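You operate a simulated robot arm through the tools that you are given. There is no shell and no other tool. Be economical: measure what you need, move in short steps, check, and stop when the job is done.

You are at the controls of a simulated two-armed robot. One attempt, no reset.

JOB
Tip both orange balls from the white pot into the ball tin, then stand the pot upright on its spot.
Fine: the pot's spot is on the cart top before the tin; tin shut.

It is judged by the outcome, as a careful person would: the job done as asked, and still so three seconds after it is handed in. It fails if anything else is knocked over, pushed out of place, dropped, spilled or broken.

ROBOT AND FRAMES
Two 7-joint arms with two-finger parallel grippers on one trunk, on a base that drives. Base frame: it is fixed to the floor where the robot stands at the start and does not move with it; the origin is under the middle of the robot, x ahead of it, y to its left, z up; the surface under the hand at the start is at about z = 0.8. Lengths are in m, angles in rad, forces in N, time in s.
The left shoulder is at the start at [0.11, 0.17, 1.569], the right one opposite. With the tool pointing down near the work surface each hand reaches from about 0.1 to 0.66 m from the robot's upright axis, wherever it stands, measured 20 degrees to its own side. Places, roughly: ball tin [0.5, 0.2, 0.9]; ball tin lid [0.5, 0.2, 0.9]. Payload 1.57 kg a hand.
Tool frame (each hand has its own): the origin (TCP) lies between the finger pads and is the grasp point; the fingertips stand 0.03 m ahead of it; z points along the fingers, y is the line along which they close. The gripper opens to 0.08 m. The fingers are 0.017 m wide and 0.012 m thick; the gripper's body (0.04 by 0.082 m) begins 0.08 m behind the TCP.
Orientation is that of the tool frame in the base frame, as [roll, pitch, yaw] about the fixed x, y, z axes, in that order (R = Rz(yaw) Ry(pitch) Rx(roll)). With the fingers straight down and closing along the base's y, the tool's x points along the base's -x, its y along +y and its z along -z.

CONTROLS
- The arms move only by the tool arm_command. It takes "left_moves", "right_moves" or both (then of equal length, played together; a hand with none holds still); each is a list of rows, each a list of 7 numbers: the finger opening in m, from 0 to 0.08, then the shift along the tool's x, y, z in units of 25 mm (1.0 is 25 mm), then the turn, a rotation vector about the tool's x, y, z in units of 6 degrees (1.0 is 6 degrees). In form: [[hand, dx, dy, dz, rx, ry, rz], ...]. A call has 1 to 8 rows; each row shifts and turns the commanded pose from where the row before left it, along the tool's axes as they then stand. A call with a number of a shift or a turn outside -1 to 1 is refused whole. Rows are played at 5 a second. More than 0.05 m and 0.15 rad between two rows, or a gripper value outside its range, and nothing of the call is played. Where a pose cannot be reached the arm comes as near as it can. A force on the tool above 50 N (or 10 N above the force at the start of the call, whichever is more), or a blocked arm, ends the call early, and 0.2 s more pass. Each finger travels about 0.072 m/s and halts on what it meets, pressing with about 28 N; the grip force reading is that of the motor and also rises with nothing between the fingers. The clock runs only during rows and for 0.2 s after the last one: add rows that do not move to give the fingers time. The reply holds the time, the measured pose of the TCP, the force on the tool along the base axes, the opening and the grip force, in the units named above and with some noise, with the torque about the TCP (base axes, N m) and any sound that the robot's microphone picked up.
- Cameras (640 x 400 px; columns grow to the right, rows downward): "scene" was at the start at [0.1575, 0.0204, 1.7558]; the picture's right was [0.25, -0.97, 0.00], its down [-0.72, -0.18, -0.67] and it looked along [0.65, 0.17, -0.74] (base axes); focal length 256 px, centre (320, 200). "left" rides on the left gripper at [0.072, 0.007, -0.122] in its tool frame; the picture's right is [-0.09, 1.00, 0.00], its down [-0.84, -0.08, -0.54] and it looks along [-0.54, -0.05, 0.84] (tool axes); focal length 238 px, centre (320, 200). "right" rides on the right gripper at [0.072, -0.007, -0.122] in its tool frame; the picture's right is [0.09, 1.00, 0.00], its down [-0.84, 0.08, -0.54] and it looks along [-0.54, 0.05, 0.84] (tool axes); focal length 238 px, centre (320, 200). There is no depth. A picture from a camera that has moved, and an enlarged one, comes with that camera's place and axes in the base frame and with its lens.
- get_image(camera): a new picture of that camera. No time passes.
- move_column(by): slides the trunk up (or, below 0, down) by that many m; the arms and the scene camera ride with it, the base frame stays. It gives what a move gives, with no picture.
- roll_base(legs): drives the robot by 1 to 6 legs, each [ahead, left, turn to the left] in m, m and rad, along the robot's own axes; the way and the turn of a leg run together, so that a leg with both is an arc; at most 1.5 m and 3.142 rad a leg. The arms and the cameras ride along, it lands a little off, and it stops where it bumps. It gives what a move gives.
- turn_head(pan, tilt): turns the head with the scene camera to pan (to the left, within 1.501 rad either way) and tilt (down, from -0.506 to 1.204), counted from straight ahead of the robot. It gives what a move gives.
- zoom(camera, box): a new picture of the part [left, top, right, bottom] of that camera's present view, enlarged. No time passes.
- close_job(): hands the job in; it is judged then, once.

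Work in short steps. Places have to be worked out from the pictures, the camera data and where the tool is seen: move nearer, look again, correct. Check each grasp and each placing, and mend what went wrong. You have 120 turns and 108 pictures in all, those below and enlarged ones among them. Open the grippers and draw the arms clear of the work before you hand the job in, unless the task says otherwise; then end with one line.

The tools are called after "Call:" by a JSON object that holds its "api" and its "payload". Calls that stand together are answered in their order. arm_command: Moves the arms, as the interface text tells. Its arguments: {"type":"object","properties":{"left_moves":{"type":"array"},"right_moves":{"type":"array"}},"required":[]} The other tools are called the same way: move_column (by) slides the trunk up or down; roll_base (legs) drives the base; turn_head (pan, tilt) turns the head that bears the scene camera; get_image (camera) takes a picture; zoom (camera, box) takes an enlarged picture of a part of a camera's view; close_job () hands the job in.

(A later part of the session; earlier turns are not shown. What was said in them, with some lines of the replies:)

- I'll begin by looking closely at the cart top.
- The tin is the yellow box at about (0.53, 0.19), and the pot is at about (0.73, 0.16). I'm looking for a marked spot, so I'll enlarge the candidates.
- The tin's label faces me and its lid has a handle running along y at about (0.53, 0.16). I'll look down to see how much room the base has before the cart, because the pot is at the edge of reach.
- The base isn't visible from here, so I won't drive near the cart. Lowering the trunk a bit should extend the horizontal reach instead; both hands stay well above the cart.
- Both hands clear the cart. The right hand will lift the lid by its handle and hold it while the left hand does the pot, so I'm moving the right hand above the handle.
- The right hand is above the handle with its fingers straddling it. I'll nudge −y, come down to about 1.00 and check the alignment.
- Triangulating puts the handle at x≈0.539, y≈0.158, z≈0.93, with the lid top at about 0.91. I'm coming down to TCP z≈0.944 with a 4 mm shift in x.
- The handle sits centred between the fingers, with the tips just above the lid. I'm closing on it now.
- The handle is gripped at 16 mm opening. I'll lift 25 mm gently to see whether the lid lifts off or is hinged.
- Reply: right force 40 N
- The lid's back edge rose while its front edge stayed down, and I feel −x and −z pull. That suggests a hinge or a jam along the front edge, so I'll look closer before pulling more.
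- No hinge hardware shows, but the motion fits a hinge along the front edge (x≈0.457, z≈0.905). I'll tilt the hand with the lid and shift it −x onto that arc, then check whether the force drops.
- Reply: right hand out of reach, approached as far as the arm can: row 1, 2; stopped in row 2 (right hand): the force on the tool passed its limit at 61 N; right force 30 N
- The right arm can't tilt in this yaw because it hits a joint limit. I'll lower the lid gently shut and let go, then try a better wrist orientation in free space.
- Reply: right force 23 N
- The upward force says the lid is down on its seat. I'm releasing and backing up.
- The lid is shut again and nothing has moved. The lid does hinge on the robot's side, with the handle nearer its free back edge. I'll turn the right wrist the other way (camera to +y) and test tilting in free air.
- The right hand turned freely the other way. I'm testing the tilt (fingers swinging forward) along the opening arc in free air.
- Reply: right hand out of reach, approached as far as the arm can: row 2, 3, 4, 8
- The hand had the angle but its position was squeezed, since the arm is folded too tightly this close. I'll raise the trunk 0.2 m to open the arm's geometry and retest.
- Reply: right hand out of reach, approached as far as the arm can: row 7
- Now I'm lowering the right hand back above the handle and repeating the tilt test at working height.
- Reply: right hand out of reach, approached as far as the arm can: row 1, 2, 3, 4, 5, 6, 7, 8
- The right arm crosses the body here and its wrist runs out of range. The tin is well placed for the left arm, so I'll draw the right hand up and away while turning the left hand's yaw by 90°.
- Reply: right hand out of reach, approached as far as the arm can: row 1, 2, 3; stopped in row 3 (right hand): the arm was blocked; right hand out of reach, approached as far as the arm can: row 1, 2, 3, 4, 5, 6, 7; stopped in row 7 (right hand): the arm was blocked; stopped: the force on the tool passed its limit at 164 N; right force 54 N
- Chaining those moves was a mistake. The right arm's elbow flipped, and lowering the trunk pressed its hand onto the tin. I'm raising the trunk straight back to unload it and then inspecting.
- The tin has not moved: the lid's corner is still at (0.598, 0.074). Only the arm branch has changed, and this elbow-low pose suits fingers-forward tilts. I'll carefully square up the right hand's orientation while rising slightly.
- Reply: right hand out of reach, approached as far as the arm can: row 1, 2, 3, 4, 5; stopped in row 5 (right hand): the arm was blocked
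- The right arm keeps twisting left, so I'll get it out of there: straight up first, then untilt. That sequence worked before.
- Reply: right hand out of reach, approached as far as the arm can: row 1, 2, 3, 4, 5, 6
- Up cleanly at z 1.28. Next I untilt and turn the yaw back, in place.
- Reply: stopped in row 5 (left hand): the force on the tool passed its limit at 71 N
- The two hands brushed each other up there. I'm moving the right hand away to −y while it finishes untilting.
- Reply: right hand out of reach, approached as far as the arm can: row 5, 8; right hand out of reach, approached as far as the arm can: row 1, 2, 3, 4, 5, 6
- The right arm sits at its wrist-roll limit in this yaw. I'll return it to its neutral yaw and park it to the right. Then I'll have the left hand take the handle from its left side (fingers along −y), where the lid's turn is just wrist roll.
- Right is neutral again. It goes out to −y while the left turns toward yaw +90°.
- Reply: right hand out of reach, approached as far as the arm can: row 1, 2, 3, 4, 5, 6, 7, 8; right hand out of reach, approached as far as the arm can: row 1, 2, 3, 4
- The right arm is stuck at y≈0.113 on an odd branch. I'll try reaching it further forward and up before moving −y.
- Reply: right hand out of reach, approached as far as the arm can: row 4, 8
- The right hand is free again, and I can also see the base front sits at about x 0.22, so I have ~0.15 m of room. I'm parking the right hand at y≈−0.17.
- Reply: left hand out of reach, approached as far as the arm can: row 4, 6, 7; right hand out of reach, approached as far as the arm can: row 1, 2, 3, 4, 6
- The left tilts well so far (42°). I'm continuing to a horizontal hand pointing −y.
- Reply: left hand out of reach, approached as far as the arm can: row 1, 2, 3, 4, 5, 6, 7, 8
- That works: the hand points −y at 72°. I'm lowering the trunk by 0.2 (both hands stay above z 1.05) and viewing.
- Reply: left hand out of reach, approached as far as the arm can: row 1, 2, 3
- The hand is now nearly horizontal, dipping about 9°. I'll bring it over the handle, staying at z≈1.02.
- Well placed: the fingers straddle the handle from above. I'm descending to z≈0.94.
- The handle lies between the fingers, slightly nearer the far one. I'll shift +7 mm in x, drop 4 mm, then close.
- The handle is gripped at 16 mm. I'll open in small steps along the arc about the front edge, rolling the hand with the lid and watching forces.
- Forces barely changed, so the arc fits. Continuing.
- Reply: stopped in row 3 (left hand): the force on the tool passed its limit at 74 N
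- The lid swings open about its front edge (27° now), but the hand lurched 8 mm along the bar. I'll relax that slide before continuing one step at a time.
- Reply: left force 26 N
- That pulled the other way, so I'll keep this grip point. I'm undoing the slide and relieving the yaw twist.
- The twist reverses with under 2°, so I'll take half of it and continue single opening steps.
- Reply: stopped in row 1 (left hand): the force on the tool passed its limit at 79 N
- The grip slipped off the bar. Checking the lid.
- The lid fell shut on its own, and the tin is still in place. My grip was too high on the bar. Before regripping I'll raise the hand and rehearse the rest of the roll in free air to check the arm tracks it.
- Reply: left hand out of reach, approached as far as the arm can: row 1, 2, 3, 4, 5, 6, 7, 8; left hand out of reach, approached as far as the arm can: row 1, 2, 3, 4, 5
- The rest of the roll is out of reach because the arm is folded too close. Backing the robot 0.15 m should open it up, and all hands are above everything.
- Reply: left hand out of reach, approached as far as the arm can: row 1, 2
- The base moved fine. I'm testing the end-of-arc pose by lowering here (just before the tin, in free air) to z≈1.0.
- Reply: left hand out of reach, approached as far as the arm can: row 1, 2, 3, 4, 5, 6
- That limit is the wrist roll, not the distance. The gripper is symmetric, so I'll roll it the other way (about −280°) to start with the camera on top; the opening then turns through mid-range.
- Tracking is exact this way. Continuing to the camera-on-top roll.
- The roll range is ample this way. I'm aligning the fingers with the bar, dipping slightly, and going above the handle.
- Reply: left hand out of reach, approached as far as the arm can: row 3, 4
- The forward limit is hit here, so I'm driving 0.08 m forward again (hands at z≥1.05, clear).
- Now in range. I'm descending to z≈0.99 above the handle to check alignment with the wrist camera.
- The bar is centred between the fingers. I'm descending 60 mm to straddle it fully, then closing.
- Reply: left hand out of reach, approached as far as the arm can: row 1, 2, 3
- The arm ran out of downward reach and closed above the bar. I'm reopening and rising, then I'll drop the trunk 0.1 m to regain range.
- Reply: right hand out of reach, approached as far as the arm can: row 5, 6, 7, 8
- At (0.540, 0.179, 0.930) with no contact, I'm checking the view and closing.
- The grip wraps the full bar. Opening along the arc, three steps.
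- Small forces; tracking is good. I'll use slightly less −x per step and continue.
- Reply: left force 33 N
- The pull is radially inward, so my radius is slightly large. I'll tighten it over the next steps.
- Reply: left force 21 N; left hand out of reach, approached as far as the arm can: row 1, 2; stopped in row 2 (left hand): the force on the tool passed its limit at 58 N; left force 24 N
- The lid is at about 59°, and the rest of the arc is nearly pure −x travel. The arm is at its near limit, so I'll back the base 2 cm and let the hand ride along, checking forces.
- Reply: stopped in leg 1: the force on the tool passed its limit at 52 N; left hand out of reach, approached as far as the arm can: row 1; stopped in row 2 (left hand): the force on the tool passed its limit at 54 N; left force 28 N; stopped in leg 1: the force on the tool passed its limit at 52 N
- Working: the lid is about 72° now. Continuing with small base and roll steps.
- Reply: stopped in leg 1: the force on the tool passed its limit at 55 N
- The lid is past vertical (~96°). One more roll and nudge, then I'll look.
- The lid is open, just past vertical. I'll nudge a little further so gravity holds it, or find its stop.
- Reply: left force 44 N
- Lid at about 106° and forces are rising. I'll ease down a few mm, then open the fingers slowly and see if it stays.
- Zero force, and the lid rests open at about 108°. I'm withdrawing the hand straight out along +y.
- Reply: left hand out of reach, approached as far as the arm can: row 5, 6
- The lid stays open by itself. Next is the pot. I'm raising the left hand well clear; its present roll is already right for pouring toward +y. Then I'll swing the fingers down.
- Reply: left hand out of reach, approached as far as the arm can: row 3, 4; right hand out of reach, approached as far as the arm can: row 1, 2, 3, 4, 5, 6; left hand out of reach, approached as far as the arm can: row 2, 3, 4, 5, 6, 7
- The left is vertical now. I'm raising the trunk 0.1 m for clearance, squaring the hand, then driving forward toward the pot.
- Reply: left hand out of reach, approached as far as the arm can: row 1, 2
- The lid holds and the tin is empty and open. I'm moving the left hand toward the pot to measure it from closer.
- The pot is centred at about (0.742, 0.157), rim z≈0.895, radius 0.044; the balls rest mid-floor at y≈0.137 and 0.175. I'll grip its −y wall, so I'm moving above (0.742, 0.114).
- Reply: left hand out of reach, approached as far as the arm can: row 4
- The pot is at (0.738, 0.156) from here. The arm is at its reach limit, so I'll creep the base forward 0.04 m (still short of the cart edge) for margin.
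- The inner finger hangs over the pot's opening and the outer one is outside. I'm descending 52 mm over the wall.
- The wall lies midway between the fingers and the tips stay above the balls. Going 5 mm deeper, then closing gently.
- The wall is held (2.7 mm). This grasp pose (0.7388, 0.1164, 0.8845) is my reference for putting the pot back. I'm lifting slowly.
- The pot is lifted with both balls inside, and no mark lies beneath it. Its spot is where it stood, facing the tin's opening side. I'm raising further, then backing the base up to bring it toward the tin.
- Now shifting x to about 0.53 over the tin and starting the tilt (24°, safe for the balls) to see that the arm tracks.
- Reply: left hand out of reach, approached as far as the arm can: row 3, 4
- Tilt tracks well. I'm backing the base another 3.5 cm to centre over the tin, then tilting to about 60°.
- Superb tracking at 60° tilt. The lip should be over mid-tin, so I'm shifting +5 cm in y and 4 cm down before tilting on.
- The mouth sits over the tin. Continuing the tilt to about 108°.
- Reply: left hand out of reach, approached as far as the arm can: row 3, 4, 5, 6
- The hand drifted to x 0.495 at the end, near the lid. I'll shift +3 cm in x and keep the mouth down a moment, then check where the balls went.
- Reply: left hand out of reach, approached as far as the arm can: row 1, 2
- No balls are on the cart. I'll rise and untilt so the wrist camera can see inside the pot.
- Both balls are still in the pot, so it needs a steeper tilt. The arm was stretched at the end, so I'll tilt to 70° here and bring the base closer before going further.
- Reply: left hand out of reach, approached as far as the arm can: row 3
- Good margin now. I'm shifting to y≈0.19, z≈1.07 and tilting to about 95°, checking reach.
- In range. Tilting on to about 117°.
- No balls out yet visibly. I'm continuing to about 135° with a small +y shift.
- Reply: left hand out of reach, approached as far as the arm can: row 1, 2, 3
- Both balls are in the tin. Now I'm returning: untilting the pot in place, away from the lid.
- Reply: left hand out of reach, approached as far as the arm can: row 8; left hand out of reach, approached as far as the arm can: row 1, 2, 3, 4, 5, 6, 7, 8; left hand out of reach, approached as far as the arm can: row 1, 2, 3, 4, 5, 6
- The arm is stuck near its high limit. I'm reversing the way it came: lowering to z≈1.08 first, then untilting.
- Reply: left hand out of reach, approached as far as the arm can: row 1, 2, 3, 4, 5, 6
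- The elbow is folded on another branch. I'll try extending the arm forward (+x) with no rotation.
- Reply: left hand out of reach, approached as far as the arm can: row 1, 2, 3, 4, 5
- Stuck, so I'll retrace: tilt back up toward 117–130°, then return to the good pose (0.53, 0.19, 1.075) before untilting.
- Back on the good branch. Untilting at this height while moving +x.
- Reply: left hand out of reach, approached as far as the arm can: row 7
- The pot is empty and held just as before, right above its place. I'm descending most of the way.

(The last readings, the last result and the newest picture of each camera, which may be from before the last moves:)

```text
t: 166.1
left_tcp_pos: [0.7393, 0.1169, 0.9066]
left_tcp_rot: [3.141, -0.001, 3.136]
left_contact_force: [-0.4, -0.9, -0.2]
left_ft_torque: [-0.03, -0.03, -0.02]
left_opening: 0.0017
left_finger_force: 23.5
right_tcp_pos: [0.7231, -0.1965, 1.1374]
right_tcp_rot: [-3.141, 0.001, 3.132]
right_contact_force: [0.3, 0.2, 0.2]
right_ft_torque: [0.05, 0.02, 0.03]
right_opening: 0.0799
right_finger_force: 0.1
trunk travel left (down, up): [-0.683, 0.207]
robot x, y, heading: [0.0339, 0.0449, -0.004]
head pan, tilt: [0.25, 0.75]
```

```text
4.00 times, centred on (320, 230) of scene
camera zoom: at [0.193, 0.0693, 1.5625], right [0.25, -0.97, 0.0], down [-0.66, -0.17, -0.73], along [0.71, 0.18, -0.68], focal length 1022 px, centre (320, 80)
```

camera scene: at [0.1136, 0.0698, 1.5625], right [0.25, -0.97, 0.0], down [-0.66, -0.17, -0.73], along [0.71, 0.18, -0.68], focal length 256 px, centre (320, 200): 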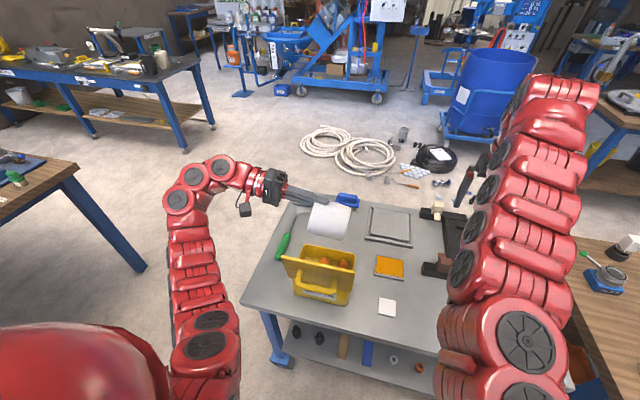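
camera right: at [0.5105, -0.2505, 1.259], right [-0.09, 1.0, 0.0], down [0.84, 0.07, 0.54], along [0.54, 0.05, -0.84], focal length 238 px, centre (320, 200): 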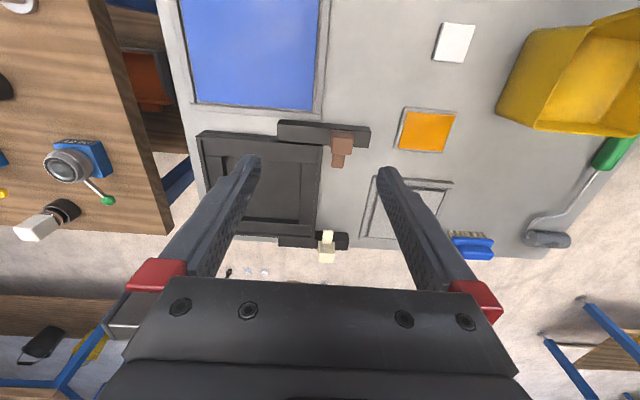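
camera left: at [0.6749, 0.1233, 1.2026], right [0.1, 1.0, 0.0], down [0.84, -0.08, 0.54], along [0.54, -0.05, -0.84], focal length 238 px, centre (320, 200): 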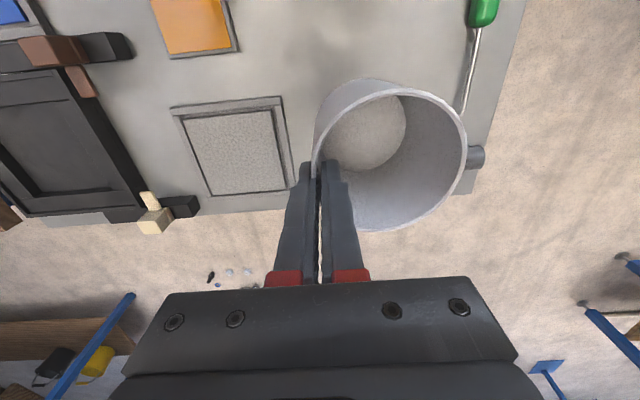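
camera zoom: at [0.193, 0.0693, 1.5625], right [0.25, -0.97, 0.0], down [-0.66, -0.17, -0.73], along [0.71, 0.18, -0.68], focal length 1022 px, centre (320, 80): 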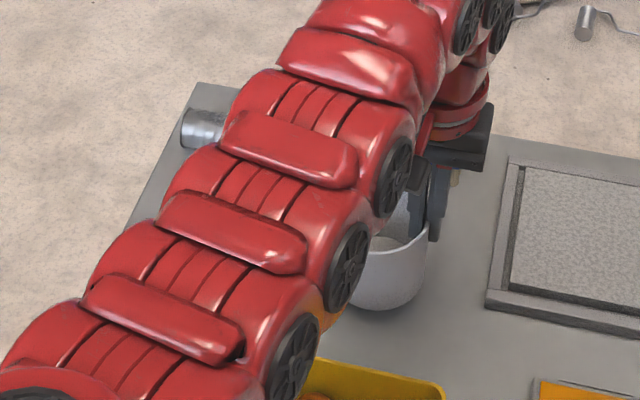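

Lowering the last 22 mm in small steps until it touches.

Call:
{"api": "arm_command", "payload": {"left_moves": [[0.0, 0, 0, 0.4, 0, 0, 0], [0.0, 0, 0, 0.3, 0, 0, 0], [0.0, 0, 0, 0.12, 0, 0, 0]]}}

```text
t: 166.9
left_tcp_pos: [0.7375, 0.1144, 0.8884]
left_tcp_rot: [-3.14, 0.006, 3.135]
left_contact_force: [0.9, -3.0, 12.6]
left_ft_torque: [0.66, 0.03, -0.05]
left_opening: 0.002
left_finger_force: 23.4
right_tcp_pos: [0.7223, -0.1971, 1.1387]
right_tcp_rot: [3.141, -0.001, 3.133]
right_contact_force: [0.2, -0.1, 0.6]
right_ft_torque: [0.02, -0.02, 0.02]
right_opening: 0.0803
right_finger_force: 0.1
trunk travel left (down, up): [-0.683, 0.207]
robot x, y, heading: [0.036, 0.0486, -0.003]
head pan, tilt: [0.25, 0.75]
```

Contact with the cart top. I'm opening gently and rising straight up.

Call:
{"api": "arm_command", "payload": {"left_moves": [[0.01, 0, 0, 0, 0, 0, 0], [0.03, 0, 0, 0, 0, 0, 0], [0.05, 0, 0, 0, 0, 0, 0], [0.05, 0, 0, 0, 0, 0, 0], [0.05, 0, 0, -0.6, 0, 0, 0], [0.05, 0, 0, -0.9, 0, 0, 0], [0.05, 0, 0, -1, 0, 0, 0], [0.05, 0, 0, -1, 0, 0, 0]]}}

Call:
{"api": "get_image", "payload": {"camera": "left"}}

```text
t: 168.7
left_tcp_pos: [0.7373, 0.1159, 0.9735]
left_tcp_rot: [-3.14, 0.002, 3.136]
left_contact_force: [-0.1, 0.3, 0.3]
left_ft_torque: [0.02, 0.03, -0.03]
left_opening: 0.0501
left_finger_force: 0.1
right_tcp_pos: [0.7223, -0.1952, 1.1376]
right_tcp_rot: [3.141, 0.001, 3.133]
right_contact_force: [0.1, 0.1, 0.0]
right_ft_torque: [0.01, 0.03, 0.0]
right_opening: 0.08
right_finger_force: 0.2
trunk travel left (down, up): [-0.683, 0.207]
robot x, y, heading: [0.0326, 0.0477, -0.003]
head pan, tilt: [0.25, 0.75]
```

```text
21 pictures are left
camera left: at [0.6665, 0.1233, 1.0946], right [0.1, 1.0, 0.0], down [0.83, -0.08, 0.55], along [0.54, -0.05, -0.84], focal length 238 px, centre (320, 200)
```

left: 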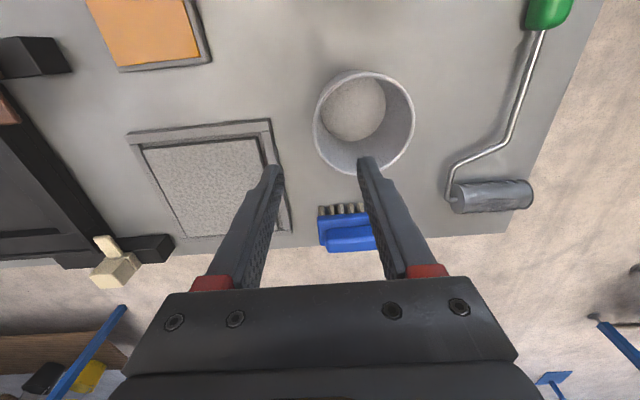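

The pot stands upright and empty on its spot. Next I'll shut the lid by pushing it from the robot side. First I raise the trunk (which lifts the hands clear) and back the base up into the area it already used.

Call:
{"api": "move_column", "payload": {"by": 0.2}}

Call:
{"api": "roll_base", "payload": {"legs": [[-0.18, -0.045, 0]]}}

Call:
{"api": "get_image", "payload": {"camera": "scene"}}

```text
t: 170.9
left_tcp_pos: [0.7376, 0.1161, 1.1719]
left_tcp_rot: [-3.141, 0.002, 3.134]
left_contact_force: [0.6, 0.5, -0.2]
left_ft_torque: [-0.01, 0.0, 0.02]
left_opening: 0.05
left_finger_force: 0.1
right_tcp_pos: [0.7234, -0.1946, 1.3368]
right_tcp_rot: [-3.14, 0.001, 3.132]
right_contact_force: [0.0, 0.6, 0.2]
right_ft_torque: [-0.02, 0.01, 0.02]
right_opening: 0.0797
right_finger_force: 0.0
trunk travel left (down, up): [-0.883, 0.007]
robot x, y, heading: [0.0328, 0.047, -0.002]
head pan, tilt: [0.25, 0.75]
```

```text
t: 172.4
left_tcp_pos: [0.5607, 0.0709, 1.1693]
left_tcp_rot: [-3.14, 0.001, 3.133]
left_contact_force: [0.5, 0.1, 0.0]
left_ft_torque: [0.03, -0.02, 0.0]
left_opening: 0.05
left_finger_force: 0.0
right_tcp_pos: [0.545, -0.2408, 1.3357]
right_tcp_rot: [-3.141, -0.002, 3.132]
right_contact_force: [-0.5, 0.4, 1.1]
right_ft_torque: [0.01, 0.03, 0.0]
right_opening: 0.0801
right_finger_force: 0.0
trunk travel left (down, up): [-0.883, 0.007]
robot x, y, heading: [-0.1484, 0.0014, 0.001]
head pan, tilt: [0.25, 0.75]
```

```text
20 pictures are left
camera scene: at [0.017, 0.0251, 1.7621], right [0.24, -0.97, 0.0], down [-0.66, -0.17, -0.73], along [0.71, 0.18, -0.68], focal length 256 px, centre (320, 200)
```

scene: 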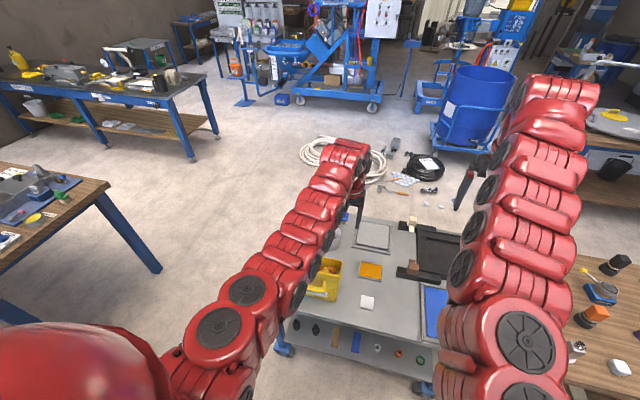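

Moving the left hand (fingers closed) over and behind the lid, at z≈1.13, to about x 0.36.

Call:
{"api": "arm_command", "payload": {"left_moves": [[0.0, 1, 0.5, 0.1, 0, 0, 0], [0.0, 1, 0.5, 0.1, 0, 0, 0], [0.0, 1, 0.5, 0.1, 0, 0, 0], [0.0, 1, 0.5, 0.1, 0, 0, 0], [0.0, 1, 0.5, 0.1, 0, 0, 0], [0.0, 1, 0.5, 0.1, 0, 0, 0], [0.0, 1, 0.5, 0.1, 0, 0, 0], [0.0, 1, 0.5, 0.1, 0, 0, 0]]}}

Call:
{"api": "get_image", "payload": {"camera": "left"}}

```text
t: 174.2
left_tcp_pos: [0.4903, 0.1052, 1.1624]
left_tcp_rot: [-3.141, 0.0, 3.135]
left_contact_force: [-0.5, -0.7, -0.5]
left_ft_torque: [-0.04, -0.01, 0.01]
left_opening: 0.0
left_finger_force: 21.1
left hand out of reach, approached as far as the arm can: row 3, 4, 5, 6, 7, 8
right_tcp_pos: [0.5422, -0.2413, 1.3368]
right_tcp_rot: [-3.141, -0.001, 3.131]
right_contact_force: [-0.1, 0.3, 0.3]
right_ft_torque: [0.06, -0.01, 0.01]
right_opening: 0.0801
right_finger_force: 0.1
trunk travel left (down, up): [-0.883, 0.007]
robot x, y, heading: [-0.1503, 0.0071, -0.004]
head pan, tilt: [0.25, 0.75]
```

```text
19 pictures are left
camera left: at [0.4196, 0.1123, 1.284], right [0.1, 1.0, 0.0], down [0.84, -0.08, 0.54], along [0.54, -0.05, -0.84], focal length 238 px, centre (320, 200)
```

left: 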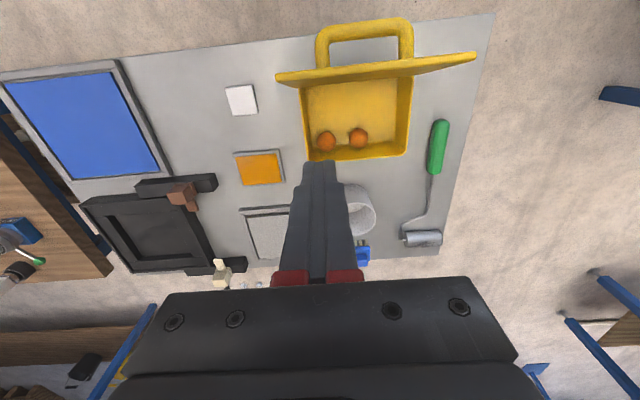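

Both balls are visible in the tin. The hand can't come nearer, so I'll back the base a further 0.13 m (the tool rides above the lid).

Call:
{"api": "roll_base", "payload": {"legs": [[-0.07, 0.03, 0], [-0.07, 0.03, 0]]}}

```text
t: 175.9
left_tcp_pos: [0.3587, 0.1638, 1.1582]
left_tcp_rot: [3.141, -0.004, 3.133]
left_contact_force: [0.5, -0.4, -0.2]
left_ft_torque: [-0.01, 0.01, -0.03]
left_opening: 0.0
left_finger_force: 21.5
right_tcp_pos: [0.4124, -0.1837, 1.3342]
right_tcp_rot: [3.14, -0.007, 3.134]
right_contact_force: [0.8, -1.1, -0.6]
right_ft_torque: [-0.01, 0.02, -0.02]
right_opening: 0.08
right_finger_force: 0.0
trunk travel left (down, up): [-0.883, 0.007]
robot x, y, heading: [-0.2854, 0.0642, -0.007]
head pan, tilt: [0.25, 0.75]
```

No bump. The bar is at x≈0.408 and the lid leans about 100°. I'm lowering the closed fingers behind it to z≈1.0.

Call:
{"api": "arm_command", "payload": {"left_moves": [[0.0, 0.2, 0, 0.9, 0, 0, 0], [0.0, 0, 0, 0.9, 0, 0, 0], [0.0, 0, 0, 0.9, 0, 0, 0], [0.0, 0, 0, 0.9, 0, 0, 0], [0.0, 0, 0, 0.9, 0, 0, 0], [0.0, 0, 0, 0.9, 0, 0, 0], [0.0, 0, 0, 0.9, 0, 0, 0]]}}

Call:
{"api": "get_image", "payload": {"camera": "left"}}

```text
t: 177.5
left_tcp_pos: [0.3505, 0.1634, 1.0038]
left_tcp_rot: [-3.14, 0.003, 3.134]
left_contact_force: [-0.6, 1.0, -1.1]
left_ft_torque: [-0.01, 0.03, -0.03]
left_opening: 0.0
left_finger_force: 21.0
right_tcp_pos: [0.4088, -0.1817, 1.3371]
right_tcp_rot: [-3.141, -0.002, 3.132]
right_contact_force: [-0.2, -0.9, 0.0]
right_ft_torque: [0.03, -0.04, -0.01]
right_opening: 0.0799
right_finger_force: 0.0
trunk travel left (down, up): [-0.883, 0.007]
robot x, y, heading: [-0.2875, 0.0625, -0.001]
head pan, tilt: [0.25, 0.75]
```

```text
18 pictures are left
camera left: at [0.2795, 0.1699, 1.1253], right [0.1, 1.0, 0.0], down [0.84, -0.08, 0.54], along [0.54, -0.05, -0.84], focal length 238 px, centre (320, 200)
```

left: 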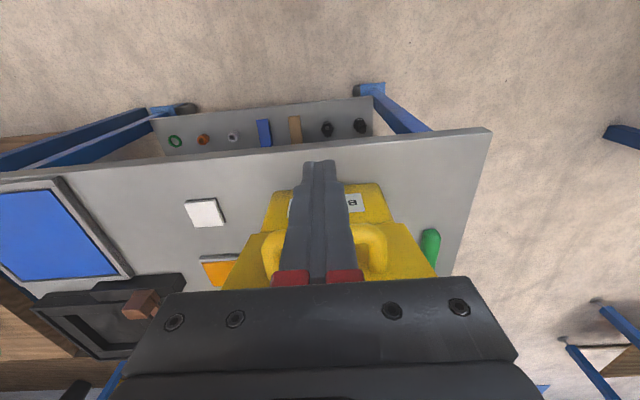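

The fingers are centred behind the handle. Lowering 2 cm more, then pushing +x slowly.

Call:
{"api": "arm_command", "payload": {"left_moves": [[0.0, 0, 0, 0.8, 0, 0, 0], [0.0, -0.6, 0, 0, 0, 0, 0], [0.0, -0.6, 0, 0, 0, 0, 0], [0.0, -0.5, 0, 0, 0, 0, 0], [0.0, -0.4, 0, 0, 0, 0, 0], [0.0, -0.3, 0, 0, 0, 0, 0]]}}

Call:
{"api": "get_image", "payload": {"camera": "left"}}

```text
t: 178.9
left_tcp_pos: [0.4026, 0.1645, 0.9828]
left_tcp_rot: [-3.139, 0.0, 3.139]
left_contact_force: [0.3, -0.1, 0.3]
left_ft_torque: [0.0, -0.01, 0.03]
left_opening: 0.0
left_finger_force: 21.4
left hand out of reach, approached as far as the arm can: row 6
right_tcp_pos: [0.4071, -0.182, 1.3365]
right_tcp_rot: [-3.141, -0.001, 3.133]
right_contact_force: [0.8, -0.5, 0.5]
right_ft_torque: [-0.01, 0.01, 0.0]
right_opening: 0.0801
right_finger_force: 0.0
trunk travel left (down, up): [-0.883, 0.007]
robot x, y, heading: [-0.2834, 0.0631, 0.0]
head pan, tilt: [0.25, 0.75]
```

```text
17 pictures are left
camera left: at [0.3318, 0.1717, 1.1053], right [0.1, 1.0, 0.0], down [0.84, -0.08, 0.54], along [0.54, -0.05, -0.84], focal length 238 px, centre (320, 200)
```

left: 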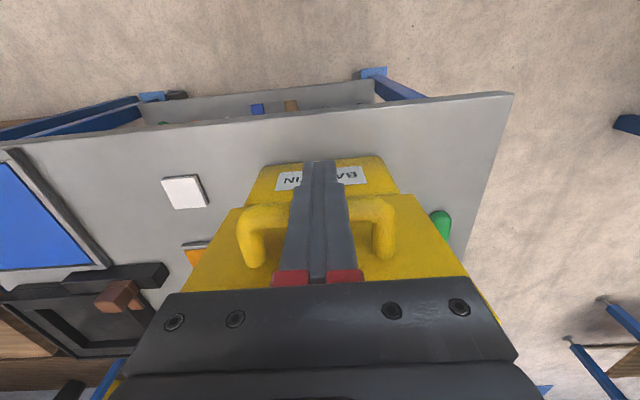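

The arm is at its forward limit here, so I'll push with the base: 3.5 cm forward.

Call:
{"api": "roll_base", "payload": {"legs": [[0.035, 0, 0]]}}

Call:
{"api": "get_image", "payload": {"camera": "left"}}

```text
t: 179.7
left_tcp_pos: [0.4305, 0.1639, 0.9882]
left_tcp_rot: [3.141, 0.007, 3.136]
left_contact_force: [0.4, -0.3, 0.9]
left_ft_torque: [-0.05, -0.02, -0.02]
left_opening: 0.0
left_finger_force: 21.6
right_tcp_pos: [0.4329, -0.1811, 1.343]
right_tcp_rot: [-3.141, 0.006, 3.134]
right_contact_force: [-0.7, -0.5, 0.4]
right_ft_torque: [-0.01, -0.08, -0.01]
right_opening: 0.0799
right_finger_force: 0.0
trunk travel left (down, up): [-0.883, 0.007]
robot x, y, heading: [-0.2493, 0.065, -0.001]
head pan, tilt: [0.25, 0.75]
```

```text
16 pictures are left
camera left: at [0.3595, 0.1716, 1.1095], right [0.1, 1.0, 0.0], down [0.83, -0.08, 0.55], along [0.54, -0.05, -0.84], focal length 238 px, centre (320, 200)
```

left: 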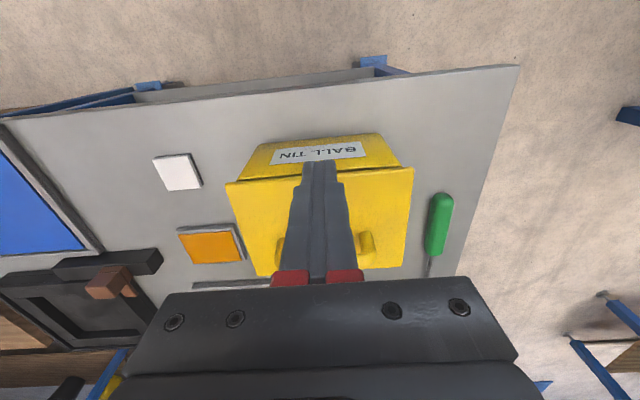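

The lid has dropped shut. I'm raising the hand clear, then verifying everything.

Call:
{"api": "arm_command", "payload": {"left_moves": [[0.0, 0, 0, -1, 0, 0, 0], [0.0, 0, 0, -1, 0, 0, 0], [0.0, 0, 0, -1, 0, 0, 0], [0.04, 0, 0, -1, 0, 0, 0], [0.08, 0, 0.5, -1, 0, 0, 0], [0.08, 0, 0.5, -1, 0, 0, 0], [0.08, 0, 0.5, 0, 0, 0, 0], [0.08, 0, 0.5, 0, 0, 0, 0]]}}

Call:
{"api": "roll_base", "payload": {"legs": [[0.02, 0.2, 0]]}}

Call:
{"api": "get_image", "payload": {"camera": "scene"}}

Call:
{"api": "get_image", "payload": {"camera": "right"}}

```text
t: 181.5
left_tcp_pos: [0.436, 0.2156, 1.134]
left_tcp_rot: [-3.141, 0.0, 3.136]
left_contact_force: [0.4, 0.6, -0.4]
left_ft_torque: [0.0, -0.02, -0.04]
left_opening: 0.0801
left_finger_force: 0.0
right_tcp_pos: [0.4411, -0.1821, 1.3385]
right_tcp_rot: [3.141, 0.0, 3.132]
right_contact_force: [0.2, -0.1, 1.0]
right_ft_torque: [-0.04, 0.04, 0.0]
right_opening: 0.0799
right_finger_force: 0.2
trunk travel left (down, up): [-0.883, 0.007]
robot x, y, heading: [-0.2502, 0.0596, -0.004]
head pan, tilt: [0.25, 0.75]
```

```text
t: 183.1
left_tcp_pos: [0.456, 0.411, 1.1345]
left_tcp_rot: [3.14, 0.0, 3.137]
left_contact_force: [-0.3, -0.2, 0.1]
left_ft_torque: [0.01, -0.01, -0.01]
left_opening: 0.0799
left_finger_force: 0.1
right_tcp_pos: [0.4618, 0.0133, 1.3372]
right_tcp_rot: [3.139, -0.001, 3.134]
right_contact_force: [0.1, -0.7, 0.4]
right_ft_torque: [0.01, 0.01, 0.02]
right_opening: 0.0799
right_finger_force: 0.1
trunk travel left (down, up): [-0.883, 0.007]
robot x, y, heading: [-0.2298, 0.2628, 0.003]
head pan, tilt: [0.25, 0.75]
```

```text
15 pictures are left
camera scene: at [-0.0692, 0.2789, 1.7626], right [0.25, -0.97, 0.0], down [-0.66, -0.17, -0.73], along [0.71, 0.18, -0.68], focal length 256 px, centre (320, 200)
```

scene: 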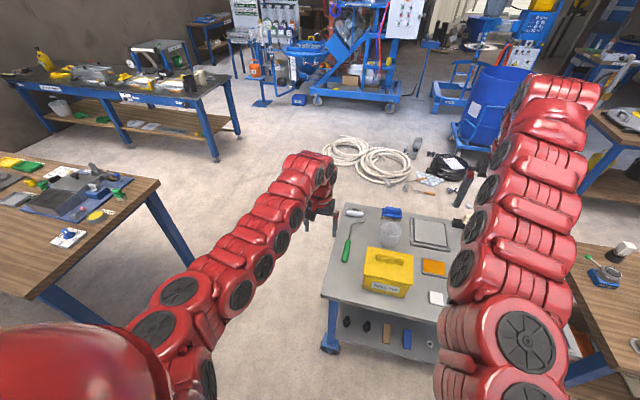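

```text
14 pictures are left
camera right: at [0.3881, 0.0083, 1.4587], right [-0.08, 1.0, 0.0], down [0.84, 0.07, 0.54], along [0.54, 0.05, -0.84], focal length 238 px, centre (320, 200)
```

right: 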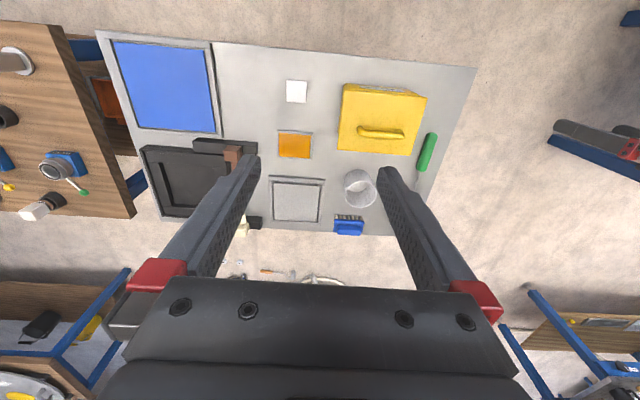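

Call:
{"api": "zoom", "payload": {"camera": "scene", "box": [320, 195, 460, 305]}}

Call:
{"api": "zoom", "payload": {"camera": "right", "box": [260, 50, 480, 240]}}

```text
3.64 times, centred on (390, 250) of scene
camera zoom: at [-0.0692, 0.2789, 1.7626], right [0.25, -0.97, 0.0], down [-0.66, -0.17, -0.73], along [0.71, 0.18, -0.68], focal length 929 px, centre (66, 18)
```

zoom: 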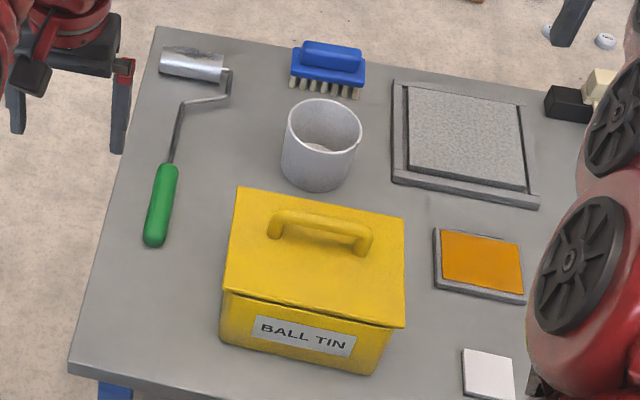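

```text
2.11 times, centred on (370, 145) of right
camera zoom: at [0.3881, 0.0083, 1.4587], right [-0.08, 1.0, 0.0], down [0.84, 0.07, 0.54], along [0.54, 0.05, -0.84], focal length 502 px, centre (215, 316)
```

zoom: 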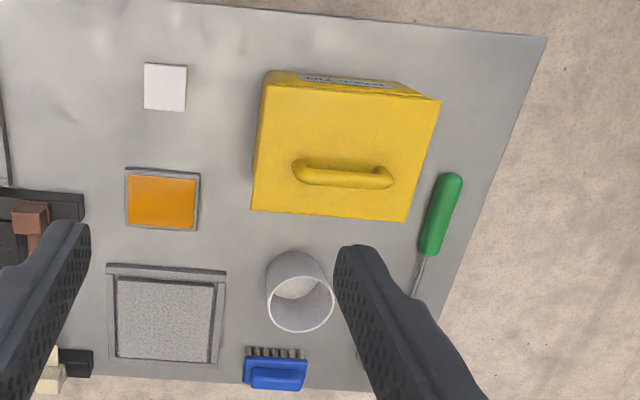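

Everything checks out. The tin is shut and hasn't shifted relative to its neighbours, both balls are inside, the pot is upright on its spot, and both hands are open and clear.

Call:
{"api": "close_job", "payload": {}}

```text
The job is handed in.
```

Both orange balls are in the ball tin, the tin is shut, and the pot stands upright and empty where it started. I took that as its spot, because nothing on the cart marked one. Along the way the lid slipped from my grip once and fell shut, and the right hand briefly pressed hard on the closed tin. The final pictures show the tin hasn't shifted and nothing else was knocked over or moved.
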